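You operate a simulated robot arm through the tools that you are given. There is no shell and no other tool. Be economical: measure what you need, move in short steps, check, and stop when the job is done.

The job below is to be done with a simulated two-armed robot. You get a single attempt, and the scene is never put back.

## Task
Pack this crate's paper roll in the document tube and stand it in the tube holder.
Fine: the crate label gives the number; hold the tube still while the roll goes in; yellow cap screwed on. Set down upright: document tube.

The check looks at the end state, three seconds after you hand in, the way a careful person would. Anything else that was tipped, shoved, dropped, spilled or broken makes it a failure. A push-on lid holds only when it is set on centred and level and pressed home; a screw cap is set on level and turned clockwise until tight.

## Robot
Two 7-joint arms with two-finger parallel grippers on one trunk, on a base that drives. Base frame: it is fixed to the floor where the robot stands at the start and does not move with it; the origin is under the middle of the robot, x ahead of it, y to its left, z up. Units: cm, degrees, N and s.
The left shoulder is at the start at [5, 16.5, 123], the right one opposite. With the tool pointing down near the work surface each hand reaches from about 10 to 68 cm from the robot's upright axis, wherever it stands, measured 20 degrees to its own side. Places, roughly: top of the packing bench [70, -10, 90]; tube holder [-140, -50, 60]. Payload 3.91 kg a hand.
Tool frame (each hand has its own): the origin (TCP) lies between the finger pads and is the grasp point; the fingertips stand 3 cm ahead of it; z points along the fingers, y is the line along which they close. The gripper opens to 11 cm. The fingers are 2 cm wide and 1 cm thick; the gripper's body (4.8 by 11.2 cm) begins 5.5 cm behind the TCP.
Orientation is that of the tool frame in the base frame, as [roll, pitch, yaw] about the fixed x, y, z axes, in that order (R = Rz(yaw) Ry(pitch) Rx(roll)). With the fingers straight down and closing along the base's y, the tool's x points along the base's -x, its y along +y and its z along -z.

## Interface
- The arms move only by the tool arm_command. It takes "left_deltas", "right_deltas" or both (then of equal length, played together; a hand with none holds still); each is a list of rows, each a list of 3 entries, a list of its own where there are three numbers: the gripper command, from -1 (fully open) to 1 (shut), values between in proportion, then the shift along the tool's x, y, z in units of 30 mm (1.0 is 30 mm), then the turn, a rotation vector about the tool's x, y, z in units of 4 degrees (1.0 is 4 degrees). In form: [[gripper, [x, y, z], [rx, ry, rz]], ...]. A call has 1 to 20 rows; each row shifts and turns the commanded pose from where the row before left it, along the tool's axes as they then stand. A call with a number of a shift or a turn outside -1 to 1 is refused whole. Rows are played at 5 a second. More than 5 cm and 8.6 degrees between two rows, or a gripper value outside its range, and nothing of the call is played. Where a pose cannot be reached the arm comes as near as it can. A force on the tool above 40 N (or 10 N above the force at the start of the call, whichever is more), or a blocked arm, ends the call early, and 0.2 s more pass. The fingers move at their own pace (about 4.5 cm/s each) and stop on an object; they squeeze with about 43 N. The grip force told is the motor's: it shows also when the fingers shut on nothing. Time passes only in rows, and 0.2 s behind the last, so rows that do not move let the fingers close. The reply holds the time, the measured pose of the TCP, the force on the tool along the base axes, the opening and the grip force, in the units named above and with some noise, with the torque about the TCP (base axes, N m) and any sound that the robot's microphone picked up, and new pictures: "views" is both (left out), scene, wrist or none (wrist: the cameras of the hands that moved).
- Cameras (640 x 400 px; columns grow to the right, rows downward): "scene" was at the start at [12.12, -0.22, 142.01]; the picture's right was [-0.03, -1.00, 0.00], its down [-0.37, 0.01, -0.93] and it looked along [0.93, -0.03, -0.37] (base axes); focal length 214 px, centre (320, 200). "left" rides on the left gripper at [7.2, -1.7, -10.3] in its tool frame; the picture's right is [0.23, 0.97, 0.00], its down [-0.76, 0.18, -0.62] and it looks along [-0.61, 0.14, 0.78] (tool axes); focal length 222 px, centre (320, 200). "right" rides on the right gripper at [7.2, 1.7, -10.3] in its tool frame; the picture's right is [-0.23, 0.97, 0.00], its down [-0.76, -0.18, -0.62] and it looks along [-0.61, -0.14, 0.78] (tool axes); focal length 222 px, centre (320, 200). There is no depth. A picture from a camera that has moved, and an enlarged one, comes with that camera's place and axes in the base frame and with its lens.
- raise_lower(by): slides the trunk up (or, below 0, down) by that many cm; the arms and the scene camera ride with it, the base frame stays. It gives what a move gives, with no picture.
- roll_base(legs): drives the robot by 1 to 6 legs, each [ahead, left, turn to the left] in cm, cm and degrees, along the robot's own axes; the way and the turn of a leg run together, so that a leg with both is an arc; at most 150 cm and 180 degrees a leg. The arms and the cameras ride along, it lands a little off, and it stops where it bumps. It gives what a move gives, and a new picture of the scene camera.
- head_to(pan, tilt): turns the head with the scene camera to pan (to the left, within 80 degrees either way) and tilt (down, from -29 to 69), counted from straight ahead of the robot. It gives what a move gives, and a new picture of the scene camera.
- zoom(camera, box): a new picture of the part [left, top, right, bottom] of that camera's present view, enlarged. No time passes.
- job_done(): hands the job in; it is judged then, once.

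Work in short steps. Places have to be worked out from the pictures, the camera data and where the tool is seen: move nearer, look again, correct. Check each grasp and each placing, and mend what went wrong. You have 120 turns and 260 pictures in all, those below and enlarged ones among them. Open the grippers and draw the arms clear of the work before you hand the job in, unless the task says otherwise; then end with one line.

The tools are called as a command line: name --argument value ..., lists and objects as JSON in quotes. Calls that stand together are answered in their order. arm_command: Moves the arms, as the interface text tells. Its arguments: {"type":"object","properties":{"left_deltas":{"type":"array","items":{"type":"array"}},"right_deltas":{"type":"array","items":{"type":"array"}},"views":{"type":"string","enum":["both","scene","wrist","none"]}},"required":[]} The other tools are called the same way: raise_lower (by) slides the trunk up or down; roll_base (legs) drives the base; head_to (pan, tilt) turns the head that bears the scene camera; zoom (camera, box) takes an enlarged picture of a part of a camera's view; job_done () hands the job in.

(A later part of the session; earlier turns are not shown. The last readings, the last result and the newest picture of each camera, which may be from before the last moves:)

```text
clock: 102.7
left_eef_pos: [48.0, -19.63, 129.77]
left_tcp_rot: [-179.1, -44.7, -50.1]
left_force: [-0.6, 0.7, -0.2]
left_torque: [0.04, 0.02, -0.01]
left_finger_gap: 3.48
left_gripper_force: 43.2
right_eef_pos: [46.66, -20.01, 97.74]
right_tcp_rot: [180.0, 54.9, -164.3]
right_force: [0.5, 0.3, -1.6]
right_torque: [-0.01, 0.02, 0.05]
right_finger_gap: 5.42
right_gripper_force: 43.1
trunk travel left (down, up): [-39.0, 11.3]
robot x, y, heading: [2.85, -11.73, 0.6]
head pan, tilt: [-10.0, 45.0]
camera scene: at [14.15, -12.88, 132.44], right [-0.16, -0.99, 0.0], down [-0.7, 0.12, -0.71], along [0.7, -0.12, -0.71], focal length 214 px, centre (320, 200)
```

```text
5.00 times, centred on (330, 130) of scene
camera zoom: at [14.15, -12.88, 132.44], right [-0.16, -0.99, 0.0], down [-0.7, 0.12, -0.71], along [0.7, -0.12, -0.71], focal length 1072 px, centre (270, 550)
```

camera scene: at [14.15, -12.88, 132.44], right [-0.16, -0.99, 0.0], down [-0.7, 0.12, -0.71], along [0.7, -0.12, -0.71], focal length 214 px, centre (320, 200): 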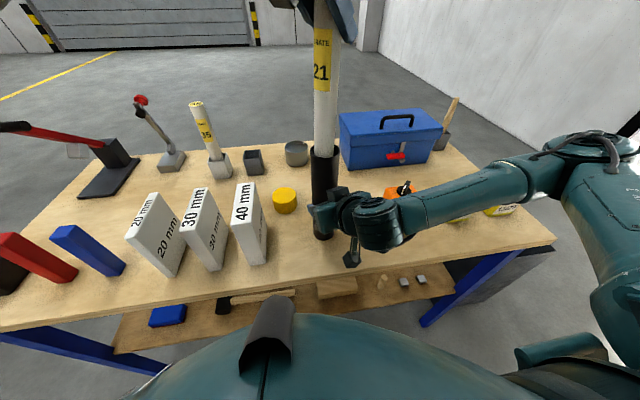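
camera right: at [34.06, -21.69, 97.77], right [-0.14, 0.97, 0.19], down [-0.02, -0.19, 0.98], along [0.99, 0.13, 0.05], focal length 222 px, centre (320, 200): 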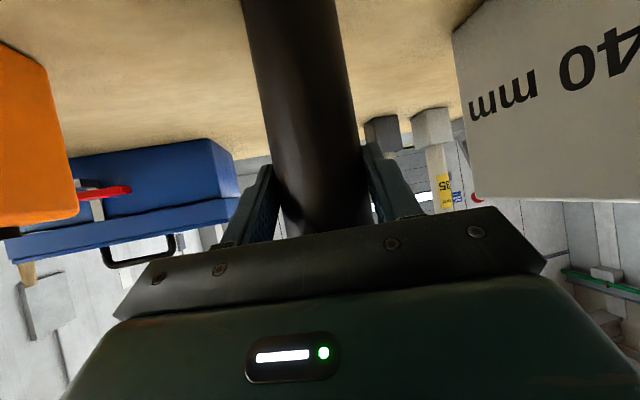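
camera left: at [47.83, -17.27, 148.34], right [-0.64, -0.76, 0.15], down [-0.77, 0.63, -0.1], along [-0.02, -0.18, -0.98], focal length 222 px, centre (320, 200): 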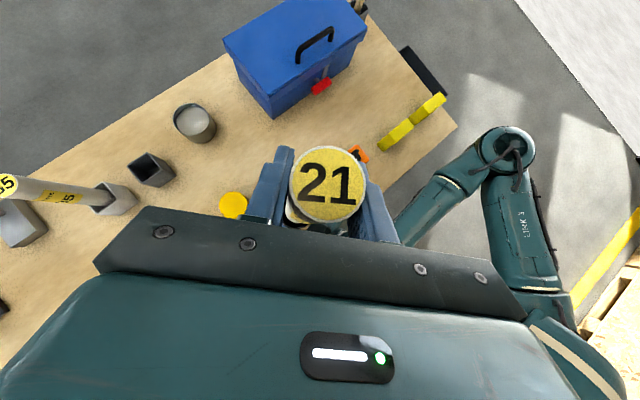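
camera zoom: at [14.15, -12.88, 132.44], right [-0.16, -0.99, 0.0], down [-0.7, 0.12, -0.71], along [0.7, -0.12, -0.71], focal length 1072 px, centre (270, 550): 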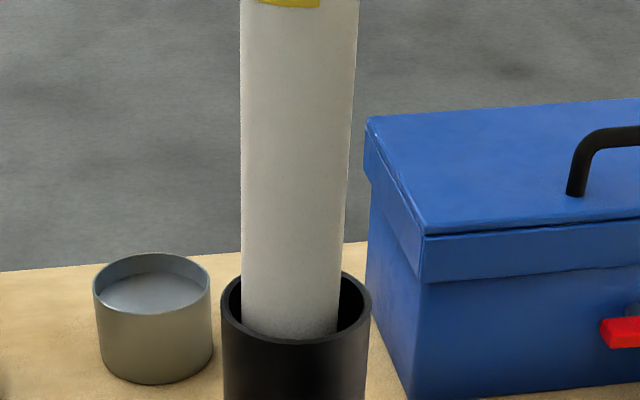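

The roll has entered the tube cleanly with no force. Lower further until the fingertips are near the rim.

arm_command --left_deltas '[[1, [-0.33, 0, 0.36], [0, 0, 0]], [1, [-0.35, 0, 0.35], [0, 0, 0]], [1, [-0.35, 0, 0.35], [0, 0, 0]], [1, [-0.35, 0, 0.35], [0, 0, 0]], [1, [-0.35, 0, 0.35], [0, 0, 0]], [1, [-0.35, 0, 0.35], [0, 0, 0]], [1, [-0.35, 0, 0.35], [0, 0, 0]], [1, [-0.35, 0, 0.35], [0, 0, 0]], [1, [-0.25, 0, 0.25], [0, 0, 0]]]' --views "both"

zoom --camera "scene" --box '[270, 80, 390, 180]'

```text
clock: 104.7
left_eef_pos: [47.86, -19.72, 116.87]
left_tcp_rot: [-179.0, -44.8, -50.3]
left_force: [-0.2, 0.9, -1.2]
left_torque: [0.01, 0.0, 0.04]
left_finger_gap: 3.47
left_gripper_force: 42.7
right_eef_pos: [46.54, -20.0, 97.71]
right_tcp_rot: [-180.0, 54.9, -164.3]
right_force: [-0.1, -0.1, -2.1]
right_torque: [-0.02, 0.04, -0.01]
right_finger_gap: 5.41
right_gripper_force: 43.0
trunk travel left (down, up): [-39.0, 11.3]
robot x, y, heading: [3.07, -11.92, 0.8]
head pan, tilt: [-10.0, 45.0]
camera scene: at [14.14, -12.89, 132.44], right [-0.16, -0.99, 0.0], down [-0.7, 0.12, -0.71], along [0.7, -0.12, -0.71], focal length 214 px, centre (320, 200)
camera left: at [47.9, -16.88, 129.39], right [-0.64, -0.76, 0.15], down [-0.77, 0.63, -0.1], along [-0.02, -0.18, -0.98], focal length 222 px, centre (320, 200)
```

scene: 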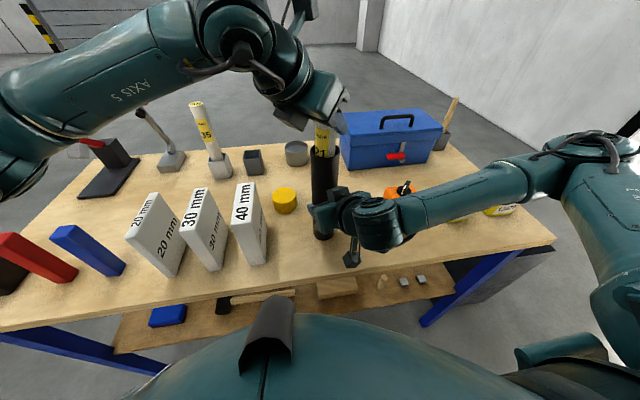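
left: 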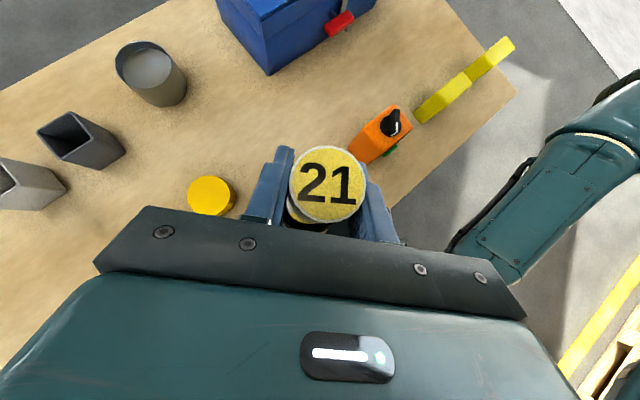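

```text
4.00 times, centred on (330, 130) of scene
camera zoom: at [14.14, -12.89, 132.44], right [-0.16, -0.99, 0.0], down [-0.7, 0.12, -0.71], along [0.7, -0.12, -0.71], focal length 858 px, centre (280, 480)
```

zoom: 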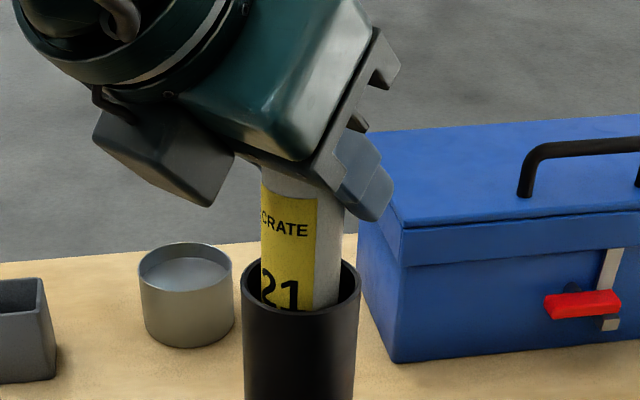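

Lower 1.3 cm more and release so the roll slides down.

arm_command --left_deltas '[[1, [-0.3, 0, 0.3], [0, 0, 0]], [0.2, [0, 0, 0], [0, 0, 0]], [0, [0, 0, 0], [0, 0, 0]], [-0.4, [0, 0, 0], [0, 0, 0]], [-0.6, [0, 0, 0], [0, 0, 0]], [-0.6, [0, 0, 0], [0, 0, 0]]]' --views "both"

zoom --camera "scene" --box '[270, 80, 390, 180]'

```text
clock: 106.1
left_eef_pos: [48.01, -19.74, 115.74]
left_tcp_rot: [-179.0, -44.9, -50.1]
left_force: [-1.0, 0.5, 0.0]
left_torque: [-0.01, 0.02, 0.01]
left_finger_gap: 8.79
left_gripper_force: 0.1
right_eef_pos: [46.58, -19.96, 97.79]
right_tcp_rot: [179.9, 55.0, -164.4]
right_force: [0.1, -0.7, -1.9]
right_torque: [-0.04, 0.04, 0.01]
right_finger_gap: 5.44
right_gripper_force: 42.7
trunk travel left (down, up): [-39.0, 11.3]
robot x, y, heading: [3.26, -11.74, 0.6]
head pan, tilt: [-10.0, 45.0]
camera scene: at [14.14, -12.89, 132.44], right [-0.16, -0.99, 0.0], down [-0.7, 0.12, -0.71], along [0.7, -0.12, -0.71], focal length 214 px, centre (320, 200)
camera left: at [47.92, -16.87, 128.11], right [-0.64, -0.76, 0.15], down [-0.77, 0.63, -0.1], along [-0.02, -0.18, -0.98], focal length 222 px, centre (320, 200)
```

scene: 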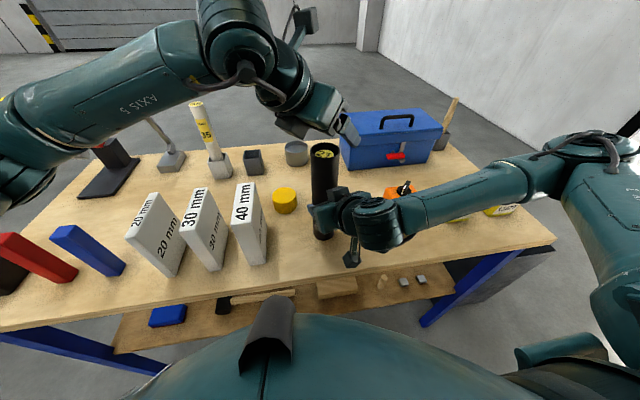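
left: 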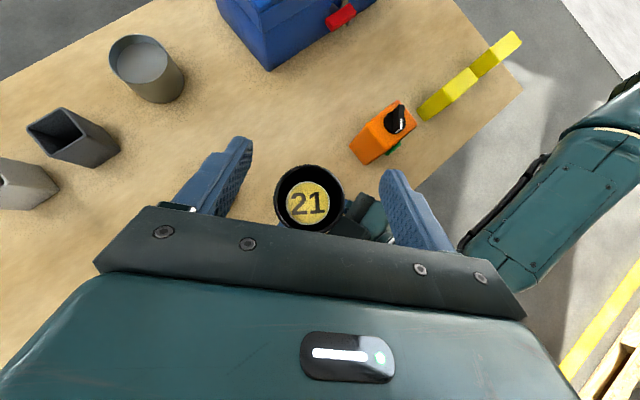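

```text
4.00 times, centred on (330, 130) of scene
camera zoom: at [14.14, -12.89, 132.44], right [-0.16, -0.99, 0.0], down [-0.7, 0.12, -0.71], along [0.7, -0.12, -0.71], focal length 858 px, centre (280, 480)
```

zoom: 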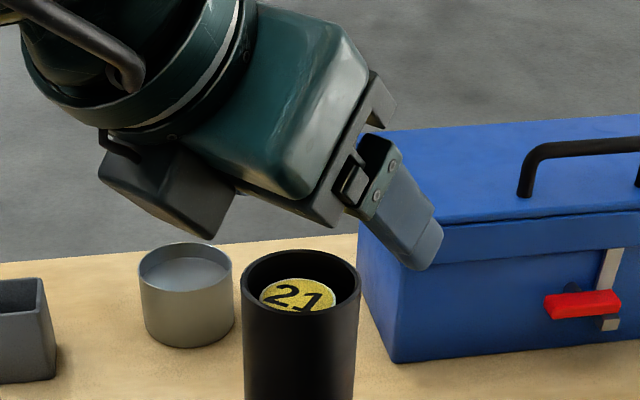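

The roll dropped fully inside, below the rim. Now retract the left hand up and away, and straighten it to vertical.

arm_command --left_deltas '[[-0.6, [0.47, 0, -0.47], [0, 0, 0]], [-1, [0.47, 0, -0.47], [0, 0, 0]], [-1, [0.47, 0, -0.47], [0, 0, 0]], [-1, [0.47, 0, -0.47], [0, 0, 0]], [-1, [-0.33, -0.89, -0.33], [0, 0, 0]], [-1, [-0.33, -0.89, -0.33], [0, 0, 0]], [-1, [-0.33, -0.89, -0.33], [0, 0, 0]], [-1, [-0.33, -0.89, -0.33], [0, 0, 0]], [-1, [-0.33, -0.89, -0.33], [0, 0, 0]], [-1, [-0.33, -0.89, -0.33], [0, 0, 0]]]' --views "none"

arm_command --left_deltas '[[-1, [0, 0, 0], [0, -0.935, 0]], [-1, [0, 0, 0], [0, -0.935, 0]], [-1, [0, 0, 0], [0, -0.935, 0]], [-1, [0, 0, 0], [0, -0.935, 0]], [-1, [0, 0, 0], [0, -0.935, 0]], [-1, [0, 0, 0], [0, -0.935, 0]], [-1, [0, 0, 0], [0, -0.935, 0]], [-1, [0, 0, 0], [0, -0.935, 0]], [-1, [0, 0, 0], [0, -0.935, 0]], [-1, [0, 0, 0], [0, -0.935, 0]], [-1, [0, 0, 0], [0, -0.935, 0]], [-1, [0, 0, 0], [0, -0.935, 0]]]' --views "scene"

```text
clock: 108.3
left_eef_pos: [54.99, -2.98, 123.78]
left_tcp_rot: [-179.0, -44.9, -50.2]
left_force: [0.3, 0.1, 0.2]
left_torque: [-0.02, -0.02, 0.02]
left_finger_gap: 11.0
left_gripper_force: 0.0
right_eef_pos: [46.65, -19.91, 97.79]
right_tcp_rot: [-180.0, 54.9, -164.4]
right_force: [-0.6, 0.9, -1.9]
right_torque: [0.02, 0.04, 0.04]
right_finger_gap: 5.42
right_gripper_force: 43.2
trunk travel left (down, up): [-39.0, 11.3]
robot x, y, heading: [3.43, -11.61, 0.8]
head pan, tilt: [-10.0, 45.0]
```

```text
clock: 110.9
left_eef_pos: [54.6, -2.96, 123.88]
left_tcp_rot: [-179.3, 0.1, -49.4]
left_force: [-0.1, 1.0, 0.1]
left_torque: [0.03, 0.0, -0.01]
left_finger_gap: 10.99
left_gripper_force: 0.0
right_eef_pos: [46.66, -19.95, 97.67]
right_tcp_rot: [180.0, 54.9, -164.3]
right_force: [-0.6, 0.0, -1.6]
right_torque: [-0.05, 0.05, 0.01]
right_finger_gap: 5.41
right_gripper_force: 43.2
trunk travel left (down, up): [-39.0, 11.3]
robot x, y, heading: [3.43, -11.91, 0.6]
head pan, tilt: [-10.0, 45.0]
camera scene: at [14.13, -12.91, 132.44], right [-0.16, -0.99, 0.0], down [-0.7, 0.12, -0.71], along [0.7, -0.12, -0.71], focal length 214 px, centre (320, 200)
```

scene: 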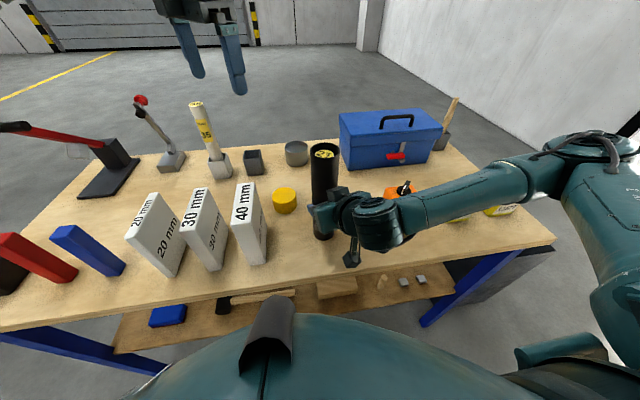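

Now turn the wrist counter-clockwise 148° back to the screw-on start orientation.

arm_command --left_deltas '[[-1, [0, 0, 0], [-0.175, 0, 0]], [-1, [0, 0, 0], [0, 0, -1]], [-1, [0, 0, 0], [0, 0, -1]], [-1, [0, 0, 0], [0, 0, -1]], [-1, [0, 0, 0], [0, 0, -1]], [-1, [0, 0, 0], [0, 0, -1]], [-1, [0, 0, 0], [0, 0, -1]], [-1, [0, 0, 0], [0, 0, -1]], [-1, [0, 0, 0], [0, 0, -1]], [-1, [0, 0, 0], [0, 0, -1]], [-1, [0, 0, 0], [0, 0, -1]], [-1, [0, 0, 0], [0, 0, -1]], [-1, [0, 0, 0], [0, 0, -1]], [-1, [0, 0, 0], [0, 0, -1]], [-1, [0, 0, 0], [0, 0, -1]], [-1, [0, 0, 0], [0, 0, -1]], [-1, [0, 0, 0], [0, 0, -1]], [-1, [0, 0, 0], [0, 0, -1]], [-1, [0, 0, 0], [0, 0, -1]]]' --views "none"

arm_command --left_deltas '[[-1, [0, 0, 0], [0, 0, -1]], [-1, [0, 0, 0], [0, 0, -1]], [-1, [0, 0, 0], [0, 0, -1]], [-1, [0, 0, 0], [0, 0, -1]], [-1, [0, 0, 0], [0, 0, -1]], [-1, [0, 0, 0], [0, 0, -1]], [-1, [0, 0, 0], [0, 0, -1]], [-1, [0, 0, 0], [0, 0, -1]], [-1, [0, 0, 0], [0, 0, -1]], [-1, [0, 0, 0], [0, 0, -1]], [-1, [0, 0, 0], [0, 0, -1]], [-1, [0, 0, 0], [0, 0, -1]], [-1, [0, 0, 0], [0, 0, -1]], [-1, [0, 0, 0], [0, 0, -1]], [-1, [0, 0, 0], [0, 0, -1]], [-1, [0, 0, 0], [0, 0, -1]], [-1, [0, 0, 0], [0, 0, -1]], [-1, [0, 0, 0], [0, 0, -1]], [-1, [0, 0, 0], [0, 0, -1]]]' --views "wrist"

```text
clock: 114.9
left_eef_pos: [54.66, -2.82, 123.84]
left_tcp_rot: [-180.0, 0.0, 22.7]
left_force: [-0.1, -0.2, 0.2]
left_torque: [-0.01, 0.02, -0.01]
left_finger_gap: 11.0
left_gripper_force: 0.0
right_eef_pos: [46.68, -19.98, 97.67]
right_tcp_rot: [180.0, 54.9, -164.3]
right_force: [-0.5, 0.2, -2.0]
right_torque: [0.01, 0.06, -0.01]
right_finger_gap: 5.42
right_gripper_force: 42.7
trunk travel left (down, up): [-39.0, 11.3]
robot x, y, heading: [3.39, -11.51, 0.5]
head pan, tilt: [-10.0, 45.0]
```

```text
clock: 118.9
left_eef_pos: [54.64, -3.03, 123.74]
left_tcp_rot: [-179.8, 0.0, 98.7]
left_force: [0.3, 0.4, 0.8]
left_torque: [-0.04, -0.02, -0.03]
left_finger_gap: 11.02
left_gripper_force: 0.1
right_eef_pos: [46.68, -19.99, 97.63]
right_tcp_rot: [180.0, 54.9, -164.3]
right_force: [0.1, 0.0, -1.9]
right_torque: [-0.04, 0.02, -0.02]
right_finger_gap: 5.44
right_gripper_force: 43.7
trunk travel left (down, up): [-39.0, 11.3]
robot x, y, heading: [3.11, -11.67, 0.6]
head pan, tilt: [-10.0, 45.0]
camera left: at [52.03, 4.13, 134.09], right [0.93, 0.37, 0.0], down [0.29, -0.73, 0.62], along [0.23, -0.58, -0.78], focal length 222 px, centre (320, 200)
```

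left: 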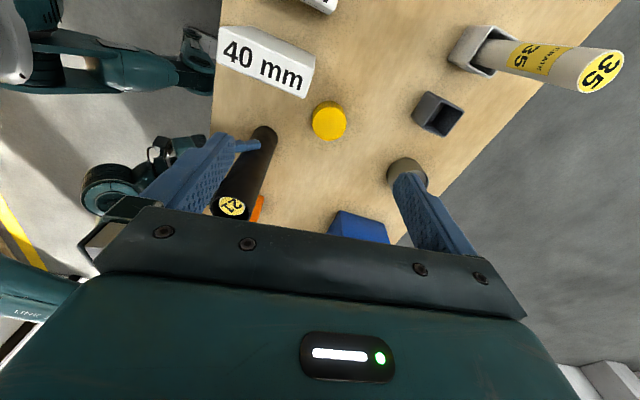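

Move over the cap and lower around it.

arm_command --left_deltas '[[-1, [-0.615, 0.33, 0.83], [0, 0, 0]], [-1, [-0.615, 0.33, 0.83], [0, 0, 0]], [-1, [-0.615, 0.33, 0.83], [0, 0, 0]], [-1, [-0.615, 0.33, 0.83], [0, 0, 0]], [-1, [0, 0, 1], [0, 0, 0]], [-1, [0, 0, 1], [0, 0, 0]], [-1, [0, 0, 1], [0, 0, 0]], [-1, [0, 0, 1], [0, 0, 0]]]' --views "wrist"

```text
clock: 120.7
left_eef_pos: [59.71, -9.57, 101.61]
left_tcp_rot: [-180.0, -0.2, 98.5]
left_force: [-0.4, -0.2, -0.1]
left_torque: [0.03, 0.03, -0.05]
left_finger_gap: 10.99
left_gripper_force: 0.2
right_eef_pos: [46.65, -20.01, 97.76]
right_tcp_rot: [180.0, 54.9, -164.4]
right_force: [-1.2, -0.1, -1.5]
right_torque: [0.0, 0.02, 0.02]
right_finger_gap: 5.42
right_gripper_force: 43.2
trunk travel left (down, up): [-39.0, 11.3]
robot x, y, heading: [3.54, -11.83, 0.8]
head pan, tilt: [-10.0, 45.0]
camera left: at [57.09, -2.52, 112.04], right [0.93, 0.37, 0.0], down [0.29, -0.73, 0.62], along [0.23, -0.58, -0.78], focal length 222 px, centre (320, 200)
```

left: 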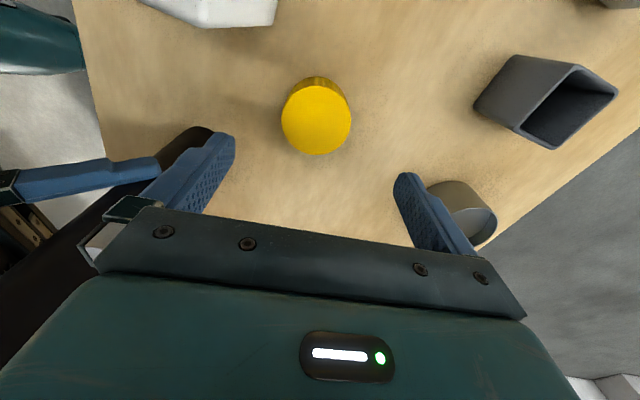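

Cap at about (59.4, -9.3). Adjust, lower to z≈89.6 and grip.

arm_command --left_deltas '[[-1, [0.08, -0.07, 1], [0, 0, 0]], [-1, [0, 0, 1], [0, 0, 0]], [-1, [0, 0, 1], [0, 0, 0]], [-1, [0, 0, 0.7], [0, 0, 0]], [-1, [0, 0, 0.25], [0, 0, 0]], [0, [0, 0, 0], [0, 0, 0]], [0.2, [0, 0, 0], [0, 0, 0]], [1, [0, 0, 0], [0, 0, 0]], [1, [0, 0, 0], [0, 0, 0]], [1, [0, 0, 0], [0, 0, 0]]]' --views "wrist"

```text
clock: 122.9
left_eef_pos: [59.5, -9.33, 89.93]
left_tcp_rot: [-180.0, 0.1, 98.5]
left_force: [0.5, 0.1, 0.5]
left_torque: [0.0, 0.0, 0.0]
left_finger_gap: 6.49
left_gripper_force: 42.8
right_eef_pos: [46.72, -19.99, 97.73]
right_tcp_rot: [179.9, 55.0, -164.3]
right_force: [-0.4, -0.3, -3.6]
right_torque: [-0.03, 0.05, 0.03]
right_finger_gap: 5.4
right_gripper_force: 42.8
trunk travel left (down, up): [-39.0, 11.3]
robot x, y, heading: [3.48, -11.81, 0.5]
head pan, tilt: [-10.0, 45.0]
camera left: at [56.84, -2.36, 100.3], right [0.93, 0.37, 0.0], down [0.29, -0.73, 0.62], along [0.23, -0.58, -0.78], focal length 222 px, centre (320, 200)
```

left: 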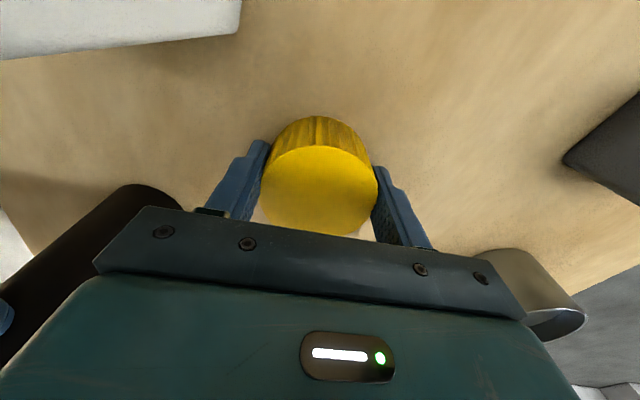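

Cap gripped (6.49). Lift and carry it above the tube.

arm_command --left_deltas '[[1, [0, 0, -0.5], [0, 0, 0]], [1, [0, 0, -1], [0, 0, 0]], [1, [0, 0, -1], [0, 0, 0]], [1, [0, 0, -1], [0, 0, 0]], [1, [0, 0, -1], [0, 0, 0]], [1, [0, 0, -1], [0, 0, 0]], [1, [0, 0, -1], [0, 0, 0]], [1, [0, 0, -1], [0, 0, 0]], [1, [0, -0.6, -1], [0, 0, 0]], [1, [0, -0.6, -1], [0, 0, 0]], [1, [0, -0.6, -1], [0, 0, 0]], [1, [-0.7, -0.63, 0], [0, 0, 0]], [1, [-0.7, -0.63, 0], [0, 0, 0]], [1, [-0.7, -0.63, 0], [0, 0, 0]], [1, [-0.7, -0.63, 0], [0, 0, 0]]]' --views "both"

zoom --camera "scene" --box '[270, 80, 390, 180]'

```text
clock: 126.1
left_eef_pos: [47.86, -19.7, 121.45]
left_tcp_rot: [-180.0, -0.1, 98.5]
left_force: [-0.5, 0.3, 0.5]
left_torque: [0.06, 0.0, 0.01]
left_finger_gap: 6.5
left_gripper_force: 43.0
right_eef_pos: [46.61, -19.96, 97.88]
right_tcp_rot: [180.0, 54.8, -164.4]
right_force: [0.2, 0.4, -3.1]
right_torque: [-0.01, 0.04, 0.02]
right_finger_gap: 5.42
right_gripper_force: 43.1
trunk travel left (down, up): [-39.0, 11.3]
robot x, y, heading: [3.25, -11.4, 0.8]
head pan, tilt: [-10.0, 45.0]
camera scene: at [14.11, -12.95, 132.44], right [-0.16, -0.99, 0.0], down [-0.7, 0.12, -0.71], along [0.7, -0.12, -0.71], focal length 214 px, centre (320, 200)
camera left: at [45.14, -12.66, 131.77], right [0.93, 0.37, 0.0], down [0.29, -0.73, 0.62], along [0.23, -0.58, -0.78], focal length 222 px, centre (320, 200)
```

scene: 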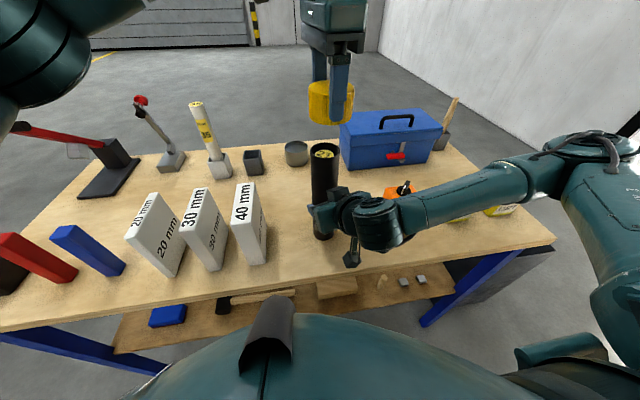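
left: 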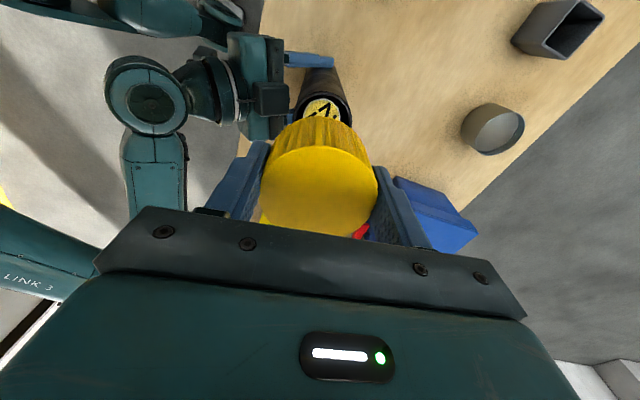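

```text
4.00 times, centred on (330, 130) of scene
camera zoom: at [14.11, -12.95, 132.44], right [-0.16, -0.99, 0.0], down [-0.7, 0.12, -0.71], along [0.7, -0.12, -0.71], focal length 858 px, centre (280, 480)
```

zoom: 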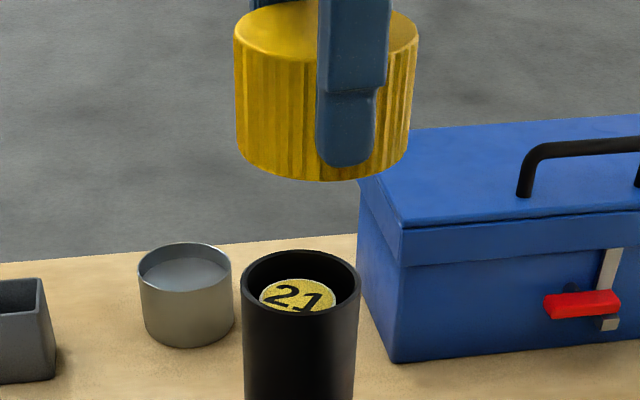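

Scene-camera geometry shows the cap about 0.6 cm too far right of the tube axis (it sits 0.4 cm off the TCP). Shift +0.55 cm in y and lower 4 cm, then compare again.

arm_command --left_deltas '[[1, [0.18, 0.027, 0], [0, 0, 0]], [1, [0, 0, 0.7], [0, 0, 0]], [1, [0, 0, 0.7], [0, 0, 0]]]' --views "none"

zoom --camera "scene" --box '[270, 80, 390, 180]'

```text
clock: 126.9
left_eef_pos: [47.93, -18.99, 117.2]
left_tcp_rot: [-179.9, 0.0, 98.6]
left_force: [-1.1, 0.5, -0.1]
left_torque: [-0.02, 0.01, -0.03]
left_finger_gap: 6.47
left_gripper_force: 43.0
right_eef_pos: [46.59, -19.85, 97.73]
right_tcp_rot: [-179.9, 54.9, -164.3]
right_force: [-0.6, 0.1, -1.8]
right_torque: [0.02, 0.03, 0.0]
right_finger_gap: 5.42
right_gripper_force: 43.1
trunk travel left (down, up): [-39.0, 11.3]
robot x, y, heading: [3.31, -11.8, 0.5]
head pan, tilt: [-10.0, 45.0]
```

```text
4.00 times, centred on (330, 130) of scene
camera zoom: at [14.15, -12.89, 132.44], right [-0.16, -0.99, 0.0], down [-0.7, 0.12, -0.71], along [0.7, -0.12, -0.71], focal length 858 px, centre (280, 480)
```

zoom: 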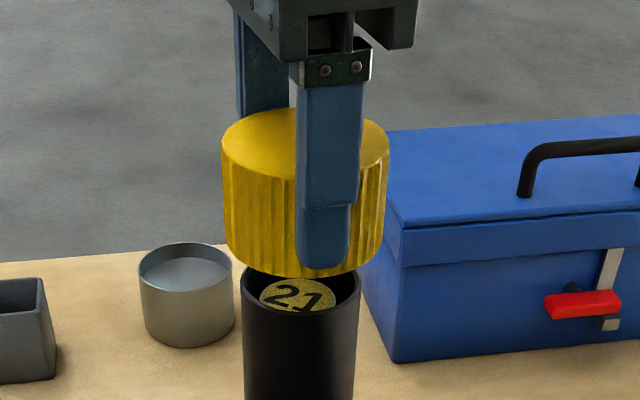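

Now cap and tube align within 0.1 cm. Lower to contact in small steps.

arm_command --left_deltas '[[1, [0, 0, 0.6], [0, 0, 0]], [1, [0, 0, 0.6], [0, 0, 0]], [1, [0, 0, 0.1], [0, 0, 0]], [1, [0, 0, 0.1], [0, 0, 0]], [1, [0, 0, 0.1], [0, 0, 0]]]' --views "scene"

zoom --camera "scene" --box '[270, 80, 390, 180]'

```text
clock: 128.1
left_eef_pos: [47.92, -19.05, 112.88]
left_tcp_rot: [180.0, -0.2, 98.6]
left_force: [-0.4, -0.6, 0.3]
left_torque: [0.05, 0.0, -0.04]
left_finger_gap: 6.48
left_gripper_force: 42.7
right_eef_pos: [46.63, -20.0, 97.69]
right_tcp_rot: [179.9, 54.9, -164.3]
right_force: [-0.3, 0.2, -3.0]
right_torque: [0.0, 0.03, -0.01]
right_finger_gap: 5.43
right_gripper_force: 42.7
trunk travel left (down, up): [-39.0, 11.3]
robot x, y, heading: [3.06, -11.62, 0.4]
head pan, tilt: [-10.0, 45.0]
camera scene: at [14.13, -12.89, 132.44], right [-0.16, -0.99, 0.0], down [-0.7, 0.12, -0.71], along [0.7, -0.12, -0.71], focal length 214 px, centre (320, 200)
```

scene: 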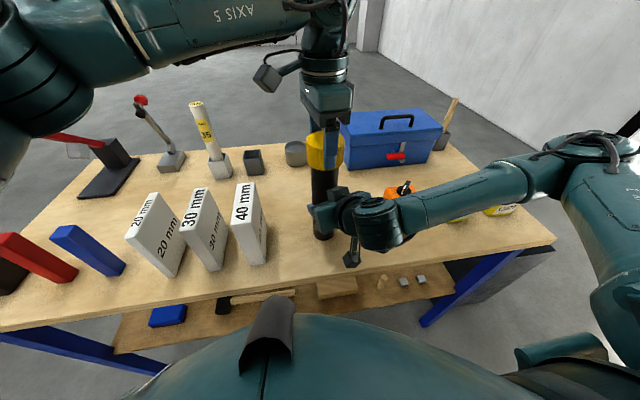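

```text
4.00 times, centred on (330, 130) of scene
camera zoom: at [14.13, -12.89, 132.44], right [-0.16, -0.99, 0.0], down [-0.7, 0.12, -0.71], along [0.7, -0.12, -0.71], focal length 858 px, centre (280, 480)
```

zoom: 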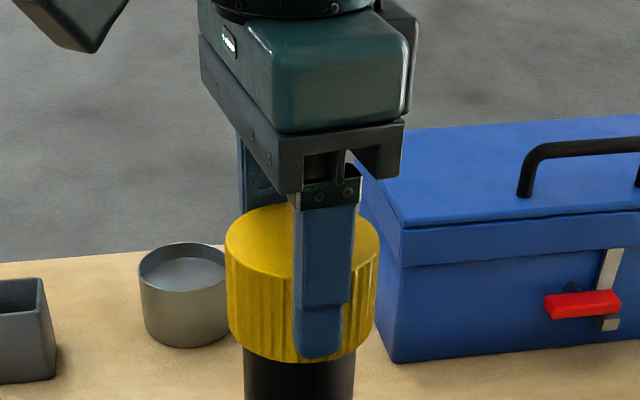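

Cap is over the rim, still no contact force. Continue gently.

arm_command --left_deltas '[[1, [0, 0, 0.07], [0, 0, 0]], [1, [0, 0, 0.07], [0, 0, 0]], [1, [0, 0, 0.07], [0, 0, 0]], [1, [0, 0, 0], [0, 0, 0]]]' --views "none"

```text
clock: 129.1
left_eef_pos: [47.98, -19.04, 112.07]
left_tcp_rot: [-180.0, -0.2, 98.6]
left_force: [0.1, 1.7, 1.8]
left_torque: [0.03, -0.01, -0.01]
left_finger_gap: 6.47
left_gripper_force: 43.1
right_eef_pos: [46.62, -19.88, 97.62]
right_tcp_rot: [180.0, 54.9, -164.4]
right_force: [-0.1, -1.8, -3.6]
right_torque: [0.17, -0.01, -0.02]
right_finger_gap: 5.42
right_gripper_force: 43.3
trunk travel left (down, up): [-39.0, 11.3]
robot x, y, heading: [2.95, -11.66, 0.5]
head pan, tilt: [-10.0, 45.0]
```

Slight contact starting. A bit lower.

arm_command --left_deltas '[[1, [0, 0, 0.07], [0, 0, 0]], [1, [0, 0, 0.07], [0, 0, 0]], [1, [0, 0, 0], [0, 0, 0]]]' --views "none"

```text
clock: 129.9
left_eef_pos: [47.89, -19.12, 111.83]
left_tcp_rot: [-179.9, -0.1, 98.7]
left_force: [-0.5, 4.7, 3.4]
left_torque: [0.05, -0.03, -0.02]
left_finger_gap: 6.51
left_gripper_force: 42.7
right_eef_pos: [46.5, -19.98, 97.65]
right_tcp_rot: [180.0, 54.8, -164.4]
right_force: [-0.1, -4.3, -5.5]
right_torque: [0.51, 0.09, -0.03]
right_finger_gap: 5.42
right_gripper_force: 42.8
trunk travel left (down, up): [-39.0, 11.3]
robot x, y, heading: [3.14, -11.64, 0.6]
head pan, tilt: [-10.0, 45.0]
```

Side force +y of 5 N: shift 0.1 cm that way and lower a little more.

arm_command --left_deltas '[[1, [0.035, 0, 0.07], [0, 0, 0]], [1, [0, 0, 0.07], [0, 0, 0]], [1, [0, 0, 0], [0, 0, 0]]]' --views "none"

```text
clock: 130.7
left_eef_pos: [47.75, -19.02, 111.36]
left_tcp_rot: [179.9, 0.1, 98.7]
left_force: [2.1, 6.2, 17.5]
left_torque: [-0.14, 0.11, -0.02]
left_finger_gap: 6.51
left_gripper_force: 43.0
right_eef_pos: [46.65, -19.92, 97.73]
right_tcp_rot: [-180.0, 54.6, -164.3]
right_force: [-2.2, -4.3, -14.5]
right_torque: [0.88, -0.51, -0.03]
right_finger_gap: 5.43
right_gripper_force: 43.5
trunk travel left (down, up): [-39.0, 11.3]
robot x, y, heading: [3.3, -11.56, 0.7]
head pan, tilt: [-10.0, 45.0]
```

Contact at 17 N: seated on the thread. Now turn clockwise 40° (rotating about the cap's centre).

arm_command --left_deltas '[[1, [0.03, 0.0093, 0], [0, 0, 1]], [1, [0, 0.0093, 0], [0, 0, 1]], [1, [0, 0.0093, 0], [0, 0, 1]], [1, [0, 0.0093, 0], [0, 0, 1]], [1, [0, 0.0093, 0], [0, 0, 1]], [1, [0, 0.0093, 0], [0, 0, 1]], [1, [0, 0.0093, 0], [0, 0, 1]], [1, [0, 0.0093, 0], [0, 0, 1]], [1, [0, 0.0093, 0], [0, 0, 1]], [1, [0, 0.0093, 0], [0, 0, 1]]]' --views "none"

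```text
clock: 132.9
left_eef_pos: [48.13, -18.9, 111.47]
left_tcp_rot: [179.9, 0.1, 58.6]
left_force: [5.8, -7.8, 22.8]
left_torque: [-0.42, -0.09, 0.04]
left_finger_gap: 6.49
left_gripper_force: 43.1
right_eef_pos: [46.54, -19.89, 97.63]
right_tcp_rot: [-179.9, 54.7, -164.2]
right_force: [-6.7, 9.3, -20.3]
right_torque: [-0.6, -0.18, 0.14]
right_finger_gap: 5.42
right_gripper_force: 42.8
trunk travel left (down, up): [-39.0, 11.3]
robot x, y, heading: [3.65, -11.73, 0.5]
head pan, tilt: [-10.0, 45.0]
```

Turning smoothly with 23 N down force. Small relief, continue 60°.

arm_command --left_deltas '[[1, [-0.02, 0.06, 0], [0, 0, 1]], [1, [0, 0.0093, 0], [0, 0, 1]], [1, [0, 0.0093, 0], [0, 0, 1]], [1, [0, 0.0093, 0], [0, 0, 1]], [1, [0, 0.0093, 0], [0, 0, 1]], [1, [0, 0.0093, 0], [0, 0, 1]], [1, [0, 0.0093, 0], [0, 0, 1]], [1, [0, 0.0093, 0], [0, 0, 1]], [1, [0, 0.0093, 0], [0, 0, 1]], [1, [0, 0.0093, 0], [0, 0, 1]], [1, [0, 0.0093, 0], [0, 0, 1]], [1, [0, 0.0093, 0], [0, 0, 1]], [1, [0, 0.0093, 0], [0, 0, 1]], [1, [0, 0.0093, 0], [0, 0, 1]], [1, [0, 0.0093, 0], [0, 0, 1]]]' --views "none"

```text
clock: 136.1
left_eef_pos: [48.42, -19.41, 111.43]
left_tcp_rot: [179.9, 0.1, -1.6]
left_force: [2.7, -11.6, 17.7]
left_torque: [-0.49, -0.29, 0.08]
left_finger_gap: 6.48
left_gripper_force: 43.2
right_eef_pos: [46.56, -19.84, 97.68]
right_tcp_rot: [180.0, 54.8, -164.3]
right_force: [-3.9, 12.5, -17.3]
right_torque: [-1.32, 0.33, 0.23]
right_finger_gap: 5.39
right_gripper_force: 42.9
trunk travel left (down, up): [-39.0, 11.3]
robot x, y, heading: [2.85, -11.91, 0.6]
head pan, tilt: [-10.0, 45.0]
```

100° done. Relieve and continue 76°.

arm_command --left_deltas '[[1, [0.02, 0.07, 0], [0, 0, 1]], [1, [0, 0.0093, 0.002], [0, 0, 1]], [1, [0, 0.0093, 0.002], [0, 0, 1]], [1, [0, 0.0093, 0.002], [0, 0, 1]], [1, [0, 0.0093, 0.002], [0, 0, 1]], [1, [0, 0.0093, 0.002], [0, 0, 1]], [1, [0, 0.0093, 0.002], [0, 0, 1]], [1, [0, 0.0093, 0.002], [0, 0, 1]], [1, [0, 0.0093, 0.002], [0, 0, 1]], [1, [0, 0.0093, 0.002], [0, 0, 1]], [1, [0, 0.0093, 0.002], [0, 0, 1]], [1, [0, 0.0093, 0.002], [0, 0, 1]], [1, [0, 0.0093, 0.002], [0, 0, 1]], [1, [0, 0.0093, 0.002], [0, 0, 1]], [1, [0, 0.0093, 0.002], [0, 0, 1]], [1, [0, 0.0093, 0.002], [0, 0, 1]], [1, [0, 0.0093, 0.002], [0, 0, 1]], [1, [0, 0.0093, 0.002], [0, 0, 1]], [1, [0, 0.0093, 0.002], [0, 0, 1]]]' --views "scene"

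zoom --camera "scene" --box '[270, 80, 390, 180]'

```text
clock: 140.1
left_eef_pos: [48.14, -20.14, 111.24]
left_tcp_rot: [179.9, 0.0, -77.6]
left_force: [-9.5, -1.0, 21.7]
left_torque: [0.25, 0.22, 0.03]
left_finger_gap: 6.5
left_gripper_force: 43.4
right_eef_pos: [46.61, -19.99, 97.67]
right_tcp_rot: [-180.0, 54.8, -164.4]
right_force: [9.8, -0.8, -19.1]
right_torque: [-0.18, 1.07, -0.08]
right_finger_gap: 5.4
right_gripper_force: 43.2
trunk travel left (down, up): [-39.0, 11.3]
robot x, y, heading: [3.66, -11.86, 0.8]
head pan, tilt: [-10.0, 45.0]
camera scene: at [14.11, -12.9, 132.44], right [-0.16, -0.99, 0.0], down [-0.7, 0.12, -0.71], along [0.7, -0.12, -0.71], focal length 214 px, centre (320, 200)
```

scene: 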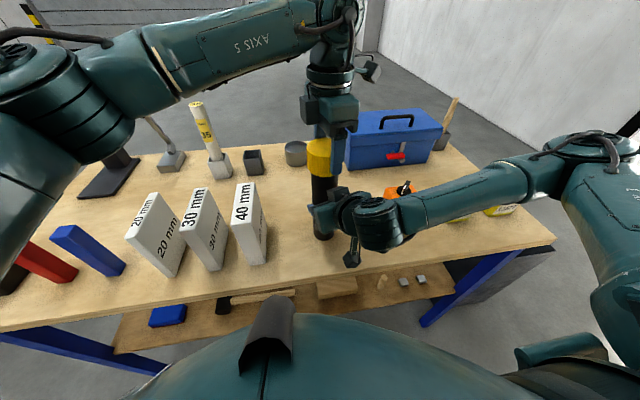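

```text
4.00 times, centred on (330, 130) of scene
camera zoom: at [14.11, -12.9, 132.44], right [-0.16, -0.99, 0.0], down [-0.7, 0.12, -0.71], along [0.7, -0.12, -0.71], focal length 858 px, centre (280, 480)
```

zoom: 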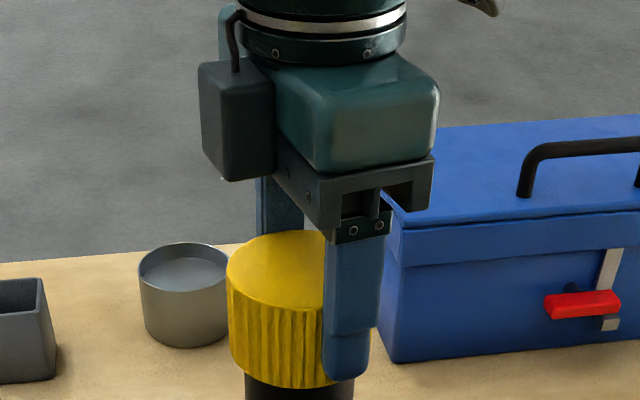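

Cap is level and going down. Relieve and continue 76°.

arm_command --left_deltas '[[1, [-0.013, 0.058, 0], [0, 0, 1]], [1, [0, 0.0093, 0.002], [0, 0, 1]], [1, [0, 0.0093, 0.002], [0, 0, 1]], [1, [0, 0.0093, 0.002], [0, 0, 1]], [1, [0, 0.0093, 0.002], [0, 0, 1]], [1, [0, 0.0093, 0.002], [0, 0, 1]], [1, [0, 0.0093, 0.002], [0, 0, 1]], [1, [0, 0.0093, 0.002], [0, 0, 1]], [1, [0, 0.0093, 0.002], [0, 0, 1]], [1, [0, 0.0093, 0.002], [0, 0, 1]], [1, [0, 0.0093, 0.002], [0, 0, 1]], [1, [0, 0.0093, 0.002], [0, 0, 1]], [1, [0, 0.0093, 0.002], [0, 0, 1]], [1, [0, 0.0093, 0.002], [0, 0, 1]], [1, [0, 0.0093, 0.002], [0, 0, 1]], [1, [0, 0.0093, 0.002], [0, 0, 1]], [1, [0, 0.0093, 0.002], [0, 0, 1]], [1, [0, 0.0093, 0.002], [0, 0, 1]], [1, [0, 0.0093, 0.002], [0, 0, 1]]]' --views "none"

```text
clock: 144.1
left_eef_pos: [47.59, -19.76, 111.0]
left_tcp_rot: [-179.9, 0.1, -153.6]
left_force: [-8.7, 4.1, 29.9]
left_torque: [0.37, 0.32, 0.02]
left_finger_gap: 6.49
left_gripper_force: 43.2
right_eef_pos: [46.54, -19.95, 97.73]
right_tcp_rot: [-179.8, 54.8, -164.4]
right_force: [10.0, 0.2, -20.6]
right_torque: [0.55, 0.93, 0.05]
right_finger_gap: 5.42
right_gripper_force: 42.7
trunk travel left (down, up): [-39.0, 11.3]
robot x, y, heading: [3.32, -11.84, 0.6]
head pan, tilt: [-10.0, 45.0]
```

252° turned. Continue up to 72° more, relaxing the press.

arm_command --left_deltas '[[1, [0.03, 0.05, -0.03], [0, 0, 1]], [1, [0, 0.0093, 0.001], [0, 0, 1]], [1, [0, 0.0093, 0.001], [0, 0, 1]], [1, [0, 0.0093, 0.001], [0, 0, 1]], [1, [0, 0.0093, 0.001], [0, 0, 1]], [1, [0, 0.0093, 0.001], [0, 0, 1]], [1, [0, 0.0093, 0.001], [0, 0, 1]], [1, [0, 0.0093, 0.001], [0, 0, 1]], [1, [0, 0.0093, 0.001], [0, 0, 1]], [1, [0, 0.0093, 0.001], [0, 0, 1]], [1, [0, 0.0093, 0.001], [0, 0, 1]], [1, [0, 0.0093, 0.001], [0, 0, 1]], [1, [0, 0.0093, 0.001], [0, 0, 1]], [1, [0, 0.0093, 0.001], [0, 0, 1]], [1, [0, 0.0093, 0.001], [0, 0, 1]], [1, [0, 0.0093, 0.001], [0, 0, 1]], [1, [0, 0.0093, 0.001], [0, 0, 1]], [1, [0, 0.0093, 0.001], [0, 0, 1]]]' --views "none"

```text
clock: 147.9
left_eef_pos: [47.63, -19.13, 111.12]
left_tcp_rot: [179.8, 0.0, 134.8]
left_force: [8.3, 9.0, -2.2]
left_torque: [0.48, -0.55, 0.98]
left_finger_gap: 6.48
left_gripper_force: 43.2
right_eef_pos: [46.56, -20.08, 97.65]
right_tcp_rot: [180.0, 54.9, -164.4]
right_force: [-9.1, -12.4, 7.6]
right_torque: [0.47, -0.44, -0.99]
right_finger_gap: 5.45
right_gripper_force: 43.2
trunk travel left (down, up): [-39.0, 11.3]
robot x, y, heading: [3.31, -11.83, 0.8]
head pan, tilt: [-10.0, 45.0]
```

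Torque has risen to ~1 N·m: nearly tight. Turn 8–12° further to confirm.

arm_command --left_deltas '[[1, [0, 0.07, 0.02], [0, 0, 0.7]], [1, [0, 0.0093, 0], [0, 0, 0.7]], [1, [0, 0.0093, 0], [0, 0, 0.7]], [1, [0, 0, 0], [0, 0, 0]]]' --views "scene"

zoom --camera "scene" --box '[270, 80, 390, 180]'

```text
clock: 148.9
left_eef_pos: [47.62, -19.09, 111.01]
left_tcp_rot: [-180.0, 0.0, 126.2]
left_force: [1.7, 6.9, 4.5]
left_torque: [0.22, -0.04, 0.92]
left_finger_gap: 6.51
left_gripper_force: 42.8
right_eef_pos: [46.62, -19.92, 97.67]
right_tcp_rot: [-179.9, 54.8, -164.4]
right_force: [-0.4, -8.2, -1.5]
right_torque: [0.39, 0.01, -0.96]
right_finger_gap: 5.47
right_gripper_force: 43.3
trunk travel left (down, up): [-39.0, 11.3]
robot x, y, heading: [2.88, -11.42, 0.7]
head pan, tilt: [-10.0, 45.0]
camera scene: at [14.11, -12.9, 132.44], right [-0.16, -0.99, 0.0], down [-0.7, 0.12, -0.71], along [0.7, -0.12, -0.71], focal length 214 px, centre (320, 200)
```

scene: 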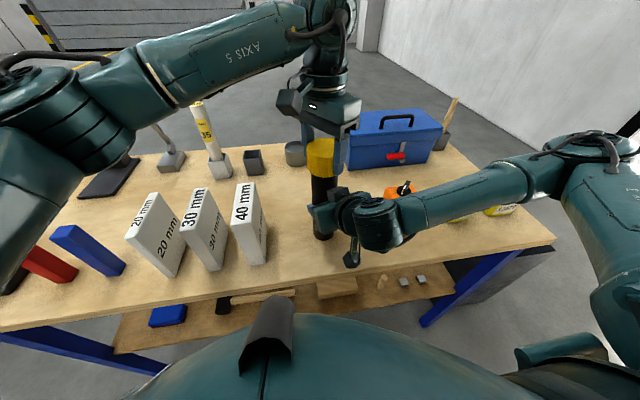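

```text
4.00 times, centred on (330, 130) of scene
camera zoom: at [14.11, -12.9, 132.44], right [-0.16, -0.99, 0.0], down [-0.7, 0.12, -0.71], along [0.7, -0.12, -0.71], focal length 858 px, centre (280, 480)
```

zoom: 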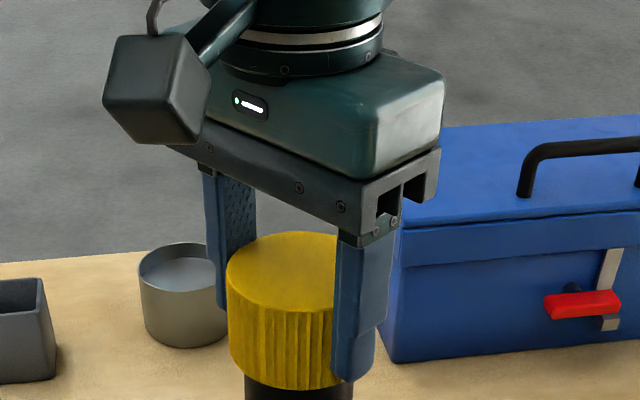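

Torque holds at ~0.95 N·m: the cap is tight and level. Release and lift the left hand away.

arm_command --left_deltas '[[0.2, [0, 0, 0], [0, 0, 0]], [-0.4, [0, 0, 0], [0, 0, 0]], [-1, [0, 0, 0], [0, 0, 0]], [-1, [0, 0, 0], [0, 0, 0]], [-1, [0, 0, -0.6], [0, 0, 0]], [-1, [0, 0, -1], [0, 0, 0]], [-1, [0, 0, -1], [0, 0, 0]], [-1, [0, 0, -1], [0, 0, 0]], [-1, [0, 0, -1], [0, 0, 0]]]' --views "scene"

zoom --camera "scene" --box '[270, 120, 390, 250]'

```text
clock: 150.9
left_eef_pos: [47.85, -19.15, 124.65]
left_tcp_rot: [179.9, 0.1, 126.2]
left_force: [-0.2, 0.2, -0.1]
left_torque: [-0.04, 0.01, -0.01]
left_finger_gap: 11.0
left_gripper_force: 0.2
right_eef_pos: [46.6, -19.98, 97.79]
right_tcp_rot: [-180.0, 54.8, -164.3]
right_force: [-0.6, 0.2, -1.8]
right_torque: [0.01, 0.04, 0.01]
right_finger_gap: 5.48
right_gripper_force: 42.9
trunk travel left (down, up): [-39.0, 11.3]
robot x, y, heading: [3.34, -12.1, 0.7]
head pan, tilt: [-10.0, 45.0]
camera scene: at [14.1, -12.91, 132.44], right [-0.16, -0.99, 0.0], down [-0.7, 0.12, -0.71], along [0.7, -0.12, -0.71], focal length 214 px, centre (320, 200)
```

scene: 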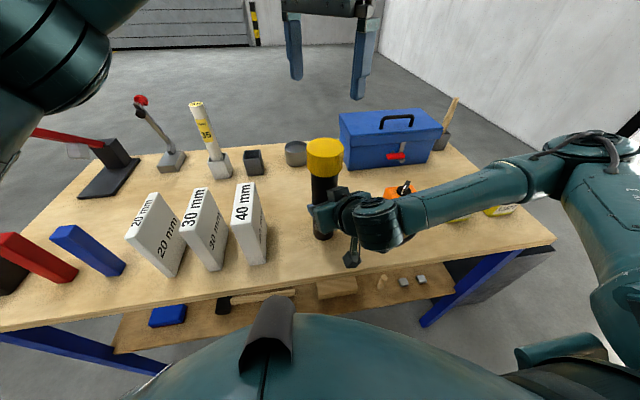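

```text
3.08 times, centred on (330, 185) of scene
camera zoom: at [14.1, -12.91, 132.44], right [-0.16, -0.99, 0.0], down [-0.7, 0.12, -0.71], along [0.7, -0.12, -0.71], focal length 660 px, centre (289, 246)
```

zoom: 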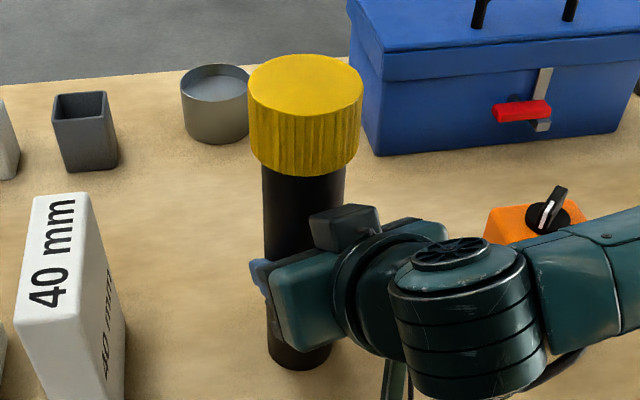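

Cap is on straight, same as originally. Now withdraw the left hand to its side.

arm_command --left_deltas '[[-1, [0.94, 0.27, 0], [0, 0, 0]], [-1, [0.94, 0.27, 0], [0, 0, 0]], [-1, [0.94, 0.27, 0], [0, 0, 0]], [-1, [0.94, 0.27, 0], [0, 0, 0]], [-1, [0.94, 0.27, 0], [0, 0, 0]], [-1, [0.94, 0.27, 0], [0, 0, 0]], [-1, [0.94, 0.27, 0], [0, 0, 0]], [-1, [0.94, 0.27, 0], [0, 0, 0]]]' --views "none"

arm_command --right_deltas '[[1, [-0.2, 0, -0.14], [0, 0, 0]], [1, [-0.55, 0, -0.383], [0, 0, 0]], [1, [-0.55, 0, -0.383], [0, 0, 0]], [1, [-0.55, 0, -0.383], [0, 0, 0]], [1, [-0.55, 0, -0.383], [0, 0, 0]], [1, [-0.55, 0, -0.383], [0, 0, 0]]]' --views "both"

```text
clock: 152.7
left_eef_pos: [39.72, 2.79, 124.82]
left_tcp_rot: [180.0, 0.1, 126.2]
left_force: [-0.1, 0.7, 0.2]
left_torque: [0.0, -0.01, -0.04]
left_finger_gap: 11.01
left_gripper_force: 0.1
right_eef_pos: [46.51, -19.82, 97.85]
right_tcp_rot: [180.0, 54.9, -164.2]
right_force: [-0.7, 0.5, -2.0]
right_torque: [-0.05, 0.0, 0.0]
right_finger_gap: 5.47
right_gripper_force: 43.1
trunk travel left (down, up): [-39.0, 11.3]
robot x, y, heading: [3.53, -11.89, 0.8]
head pan, tilt: [-10.0, 45.0]
```

```text
clock: 154.1
left_eef_pos: [39.86, 2.82, 124.83]
left_tcp_rot: [179.9, -0.1, 126.2]
left_force: [0.7, 0.0, -0.7]
left_torque: [-0.01, -0.01, -0.01]
left_finger_gap: 11.03
left_gripper_force: 0.1
right_eef_pos: [46.87, -19.91, 108.64]
right_tcp_rot: [-180.0, 54.9, -164.3]
right_force: [0.3, 0.4, -1.7]
right_torque: [0.02, 0.01, 0.02]
right_finger_gap: 5.46
right_gripper_force: 43.0
trunk travel left (down, up): [-39.0, 11.3]
robot x, y, heading: [3.22, -11.25, 0.6]
head pan, tilt: [-10.0, 45.0]
camera scene: at [14.13, -12.88, 132.44], right [-0.16, -0.99, 0.0], down [-0.7, 0.12, -0.71], along [0.7, -0.12, -0.71], focal length 214 px, centre (320, 200)
camera right: at [34.25, -21.68, 108.67], right [-0.14, 0.97, 0.19], down [-0.02, -0.19, 0.98], along [0.99, 0.13, 0.05], focal length 222 px, centre (320, 200)
```

scene: 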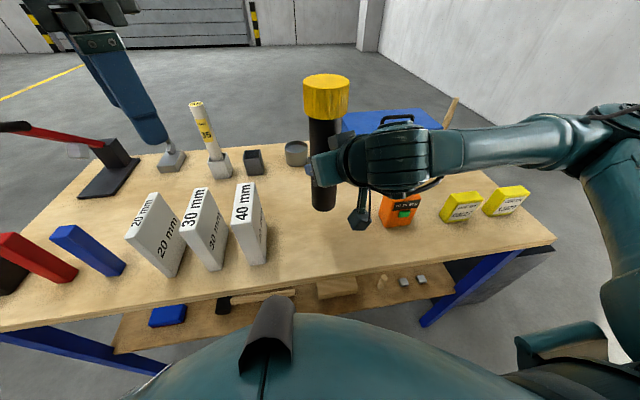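
right: 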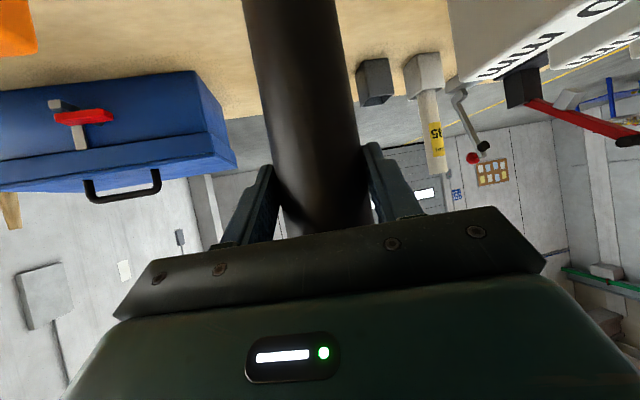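

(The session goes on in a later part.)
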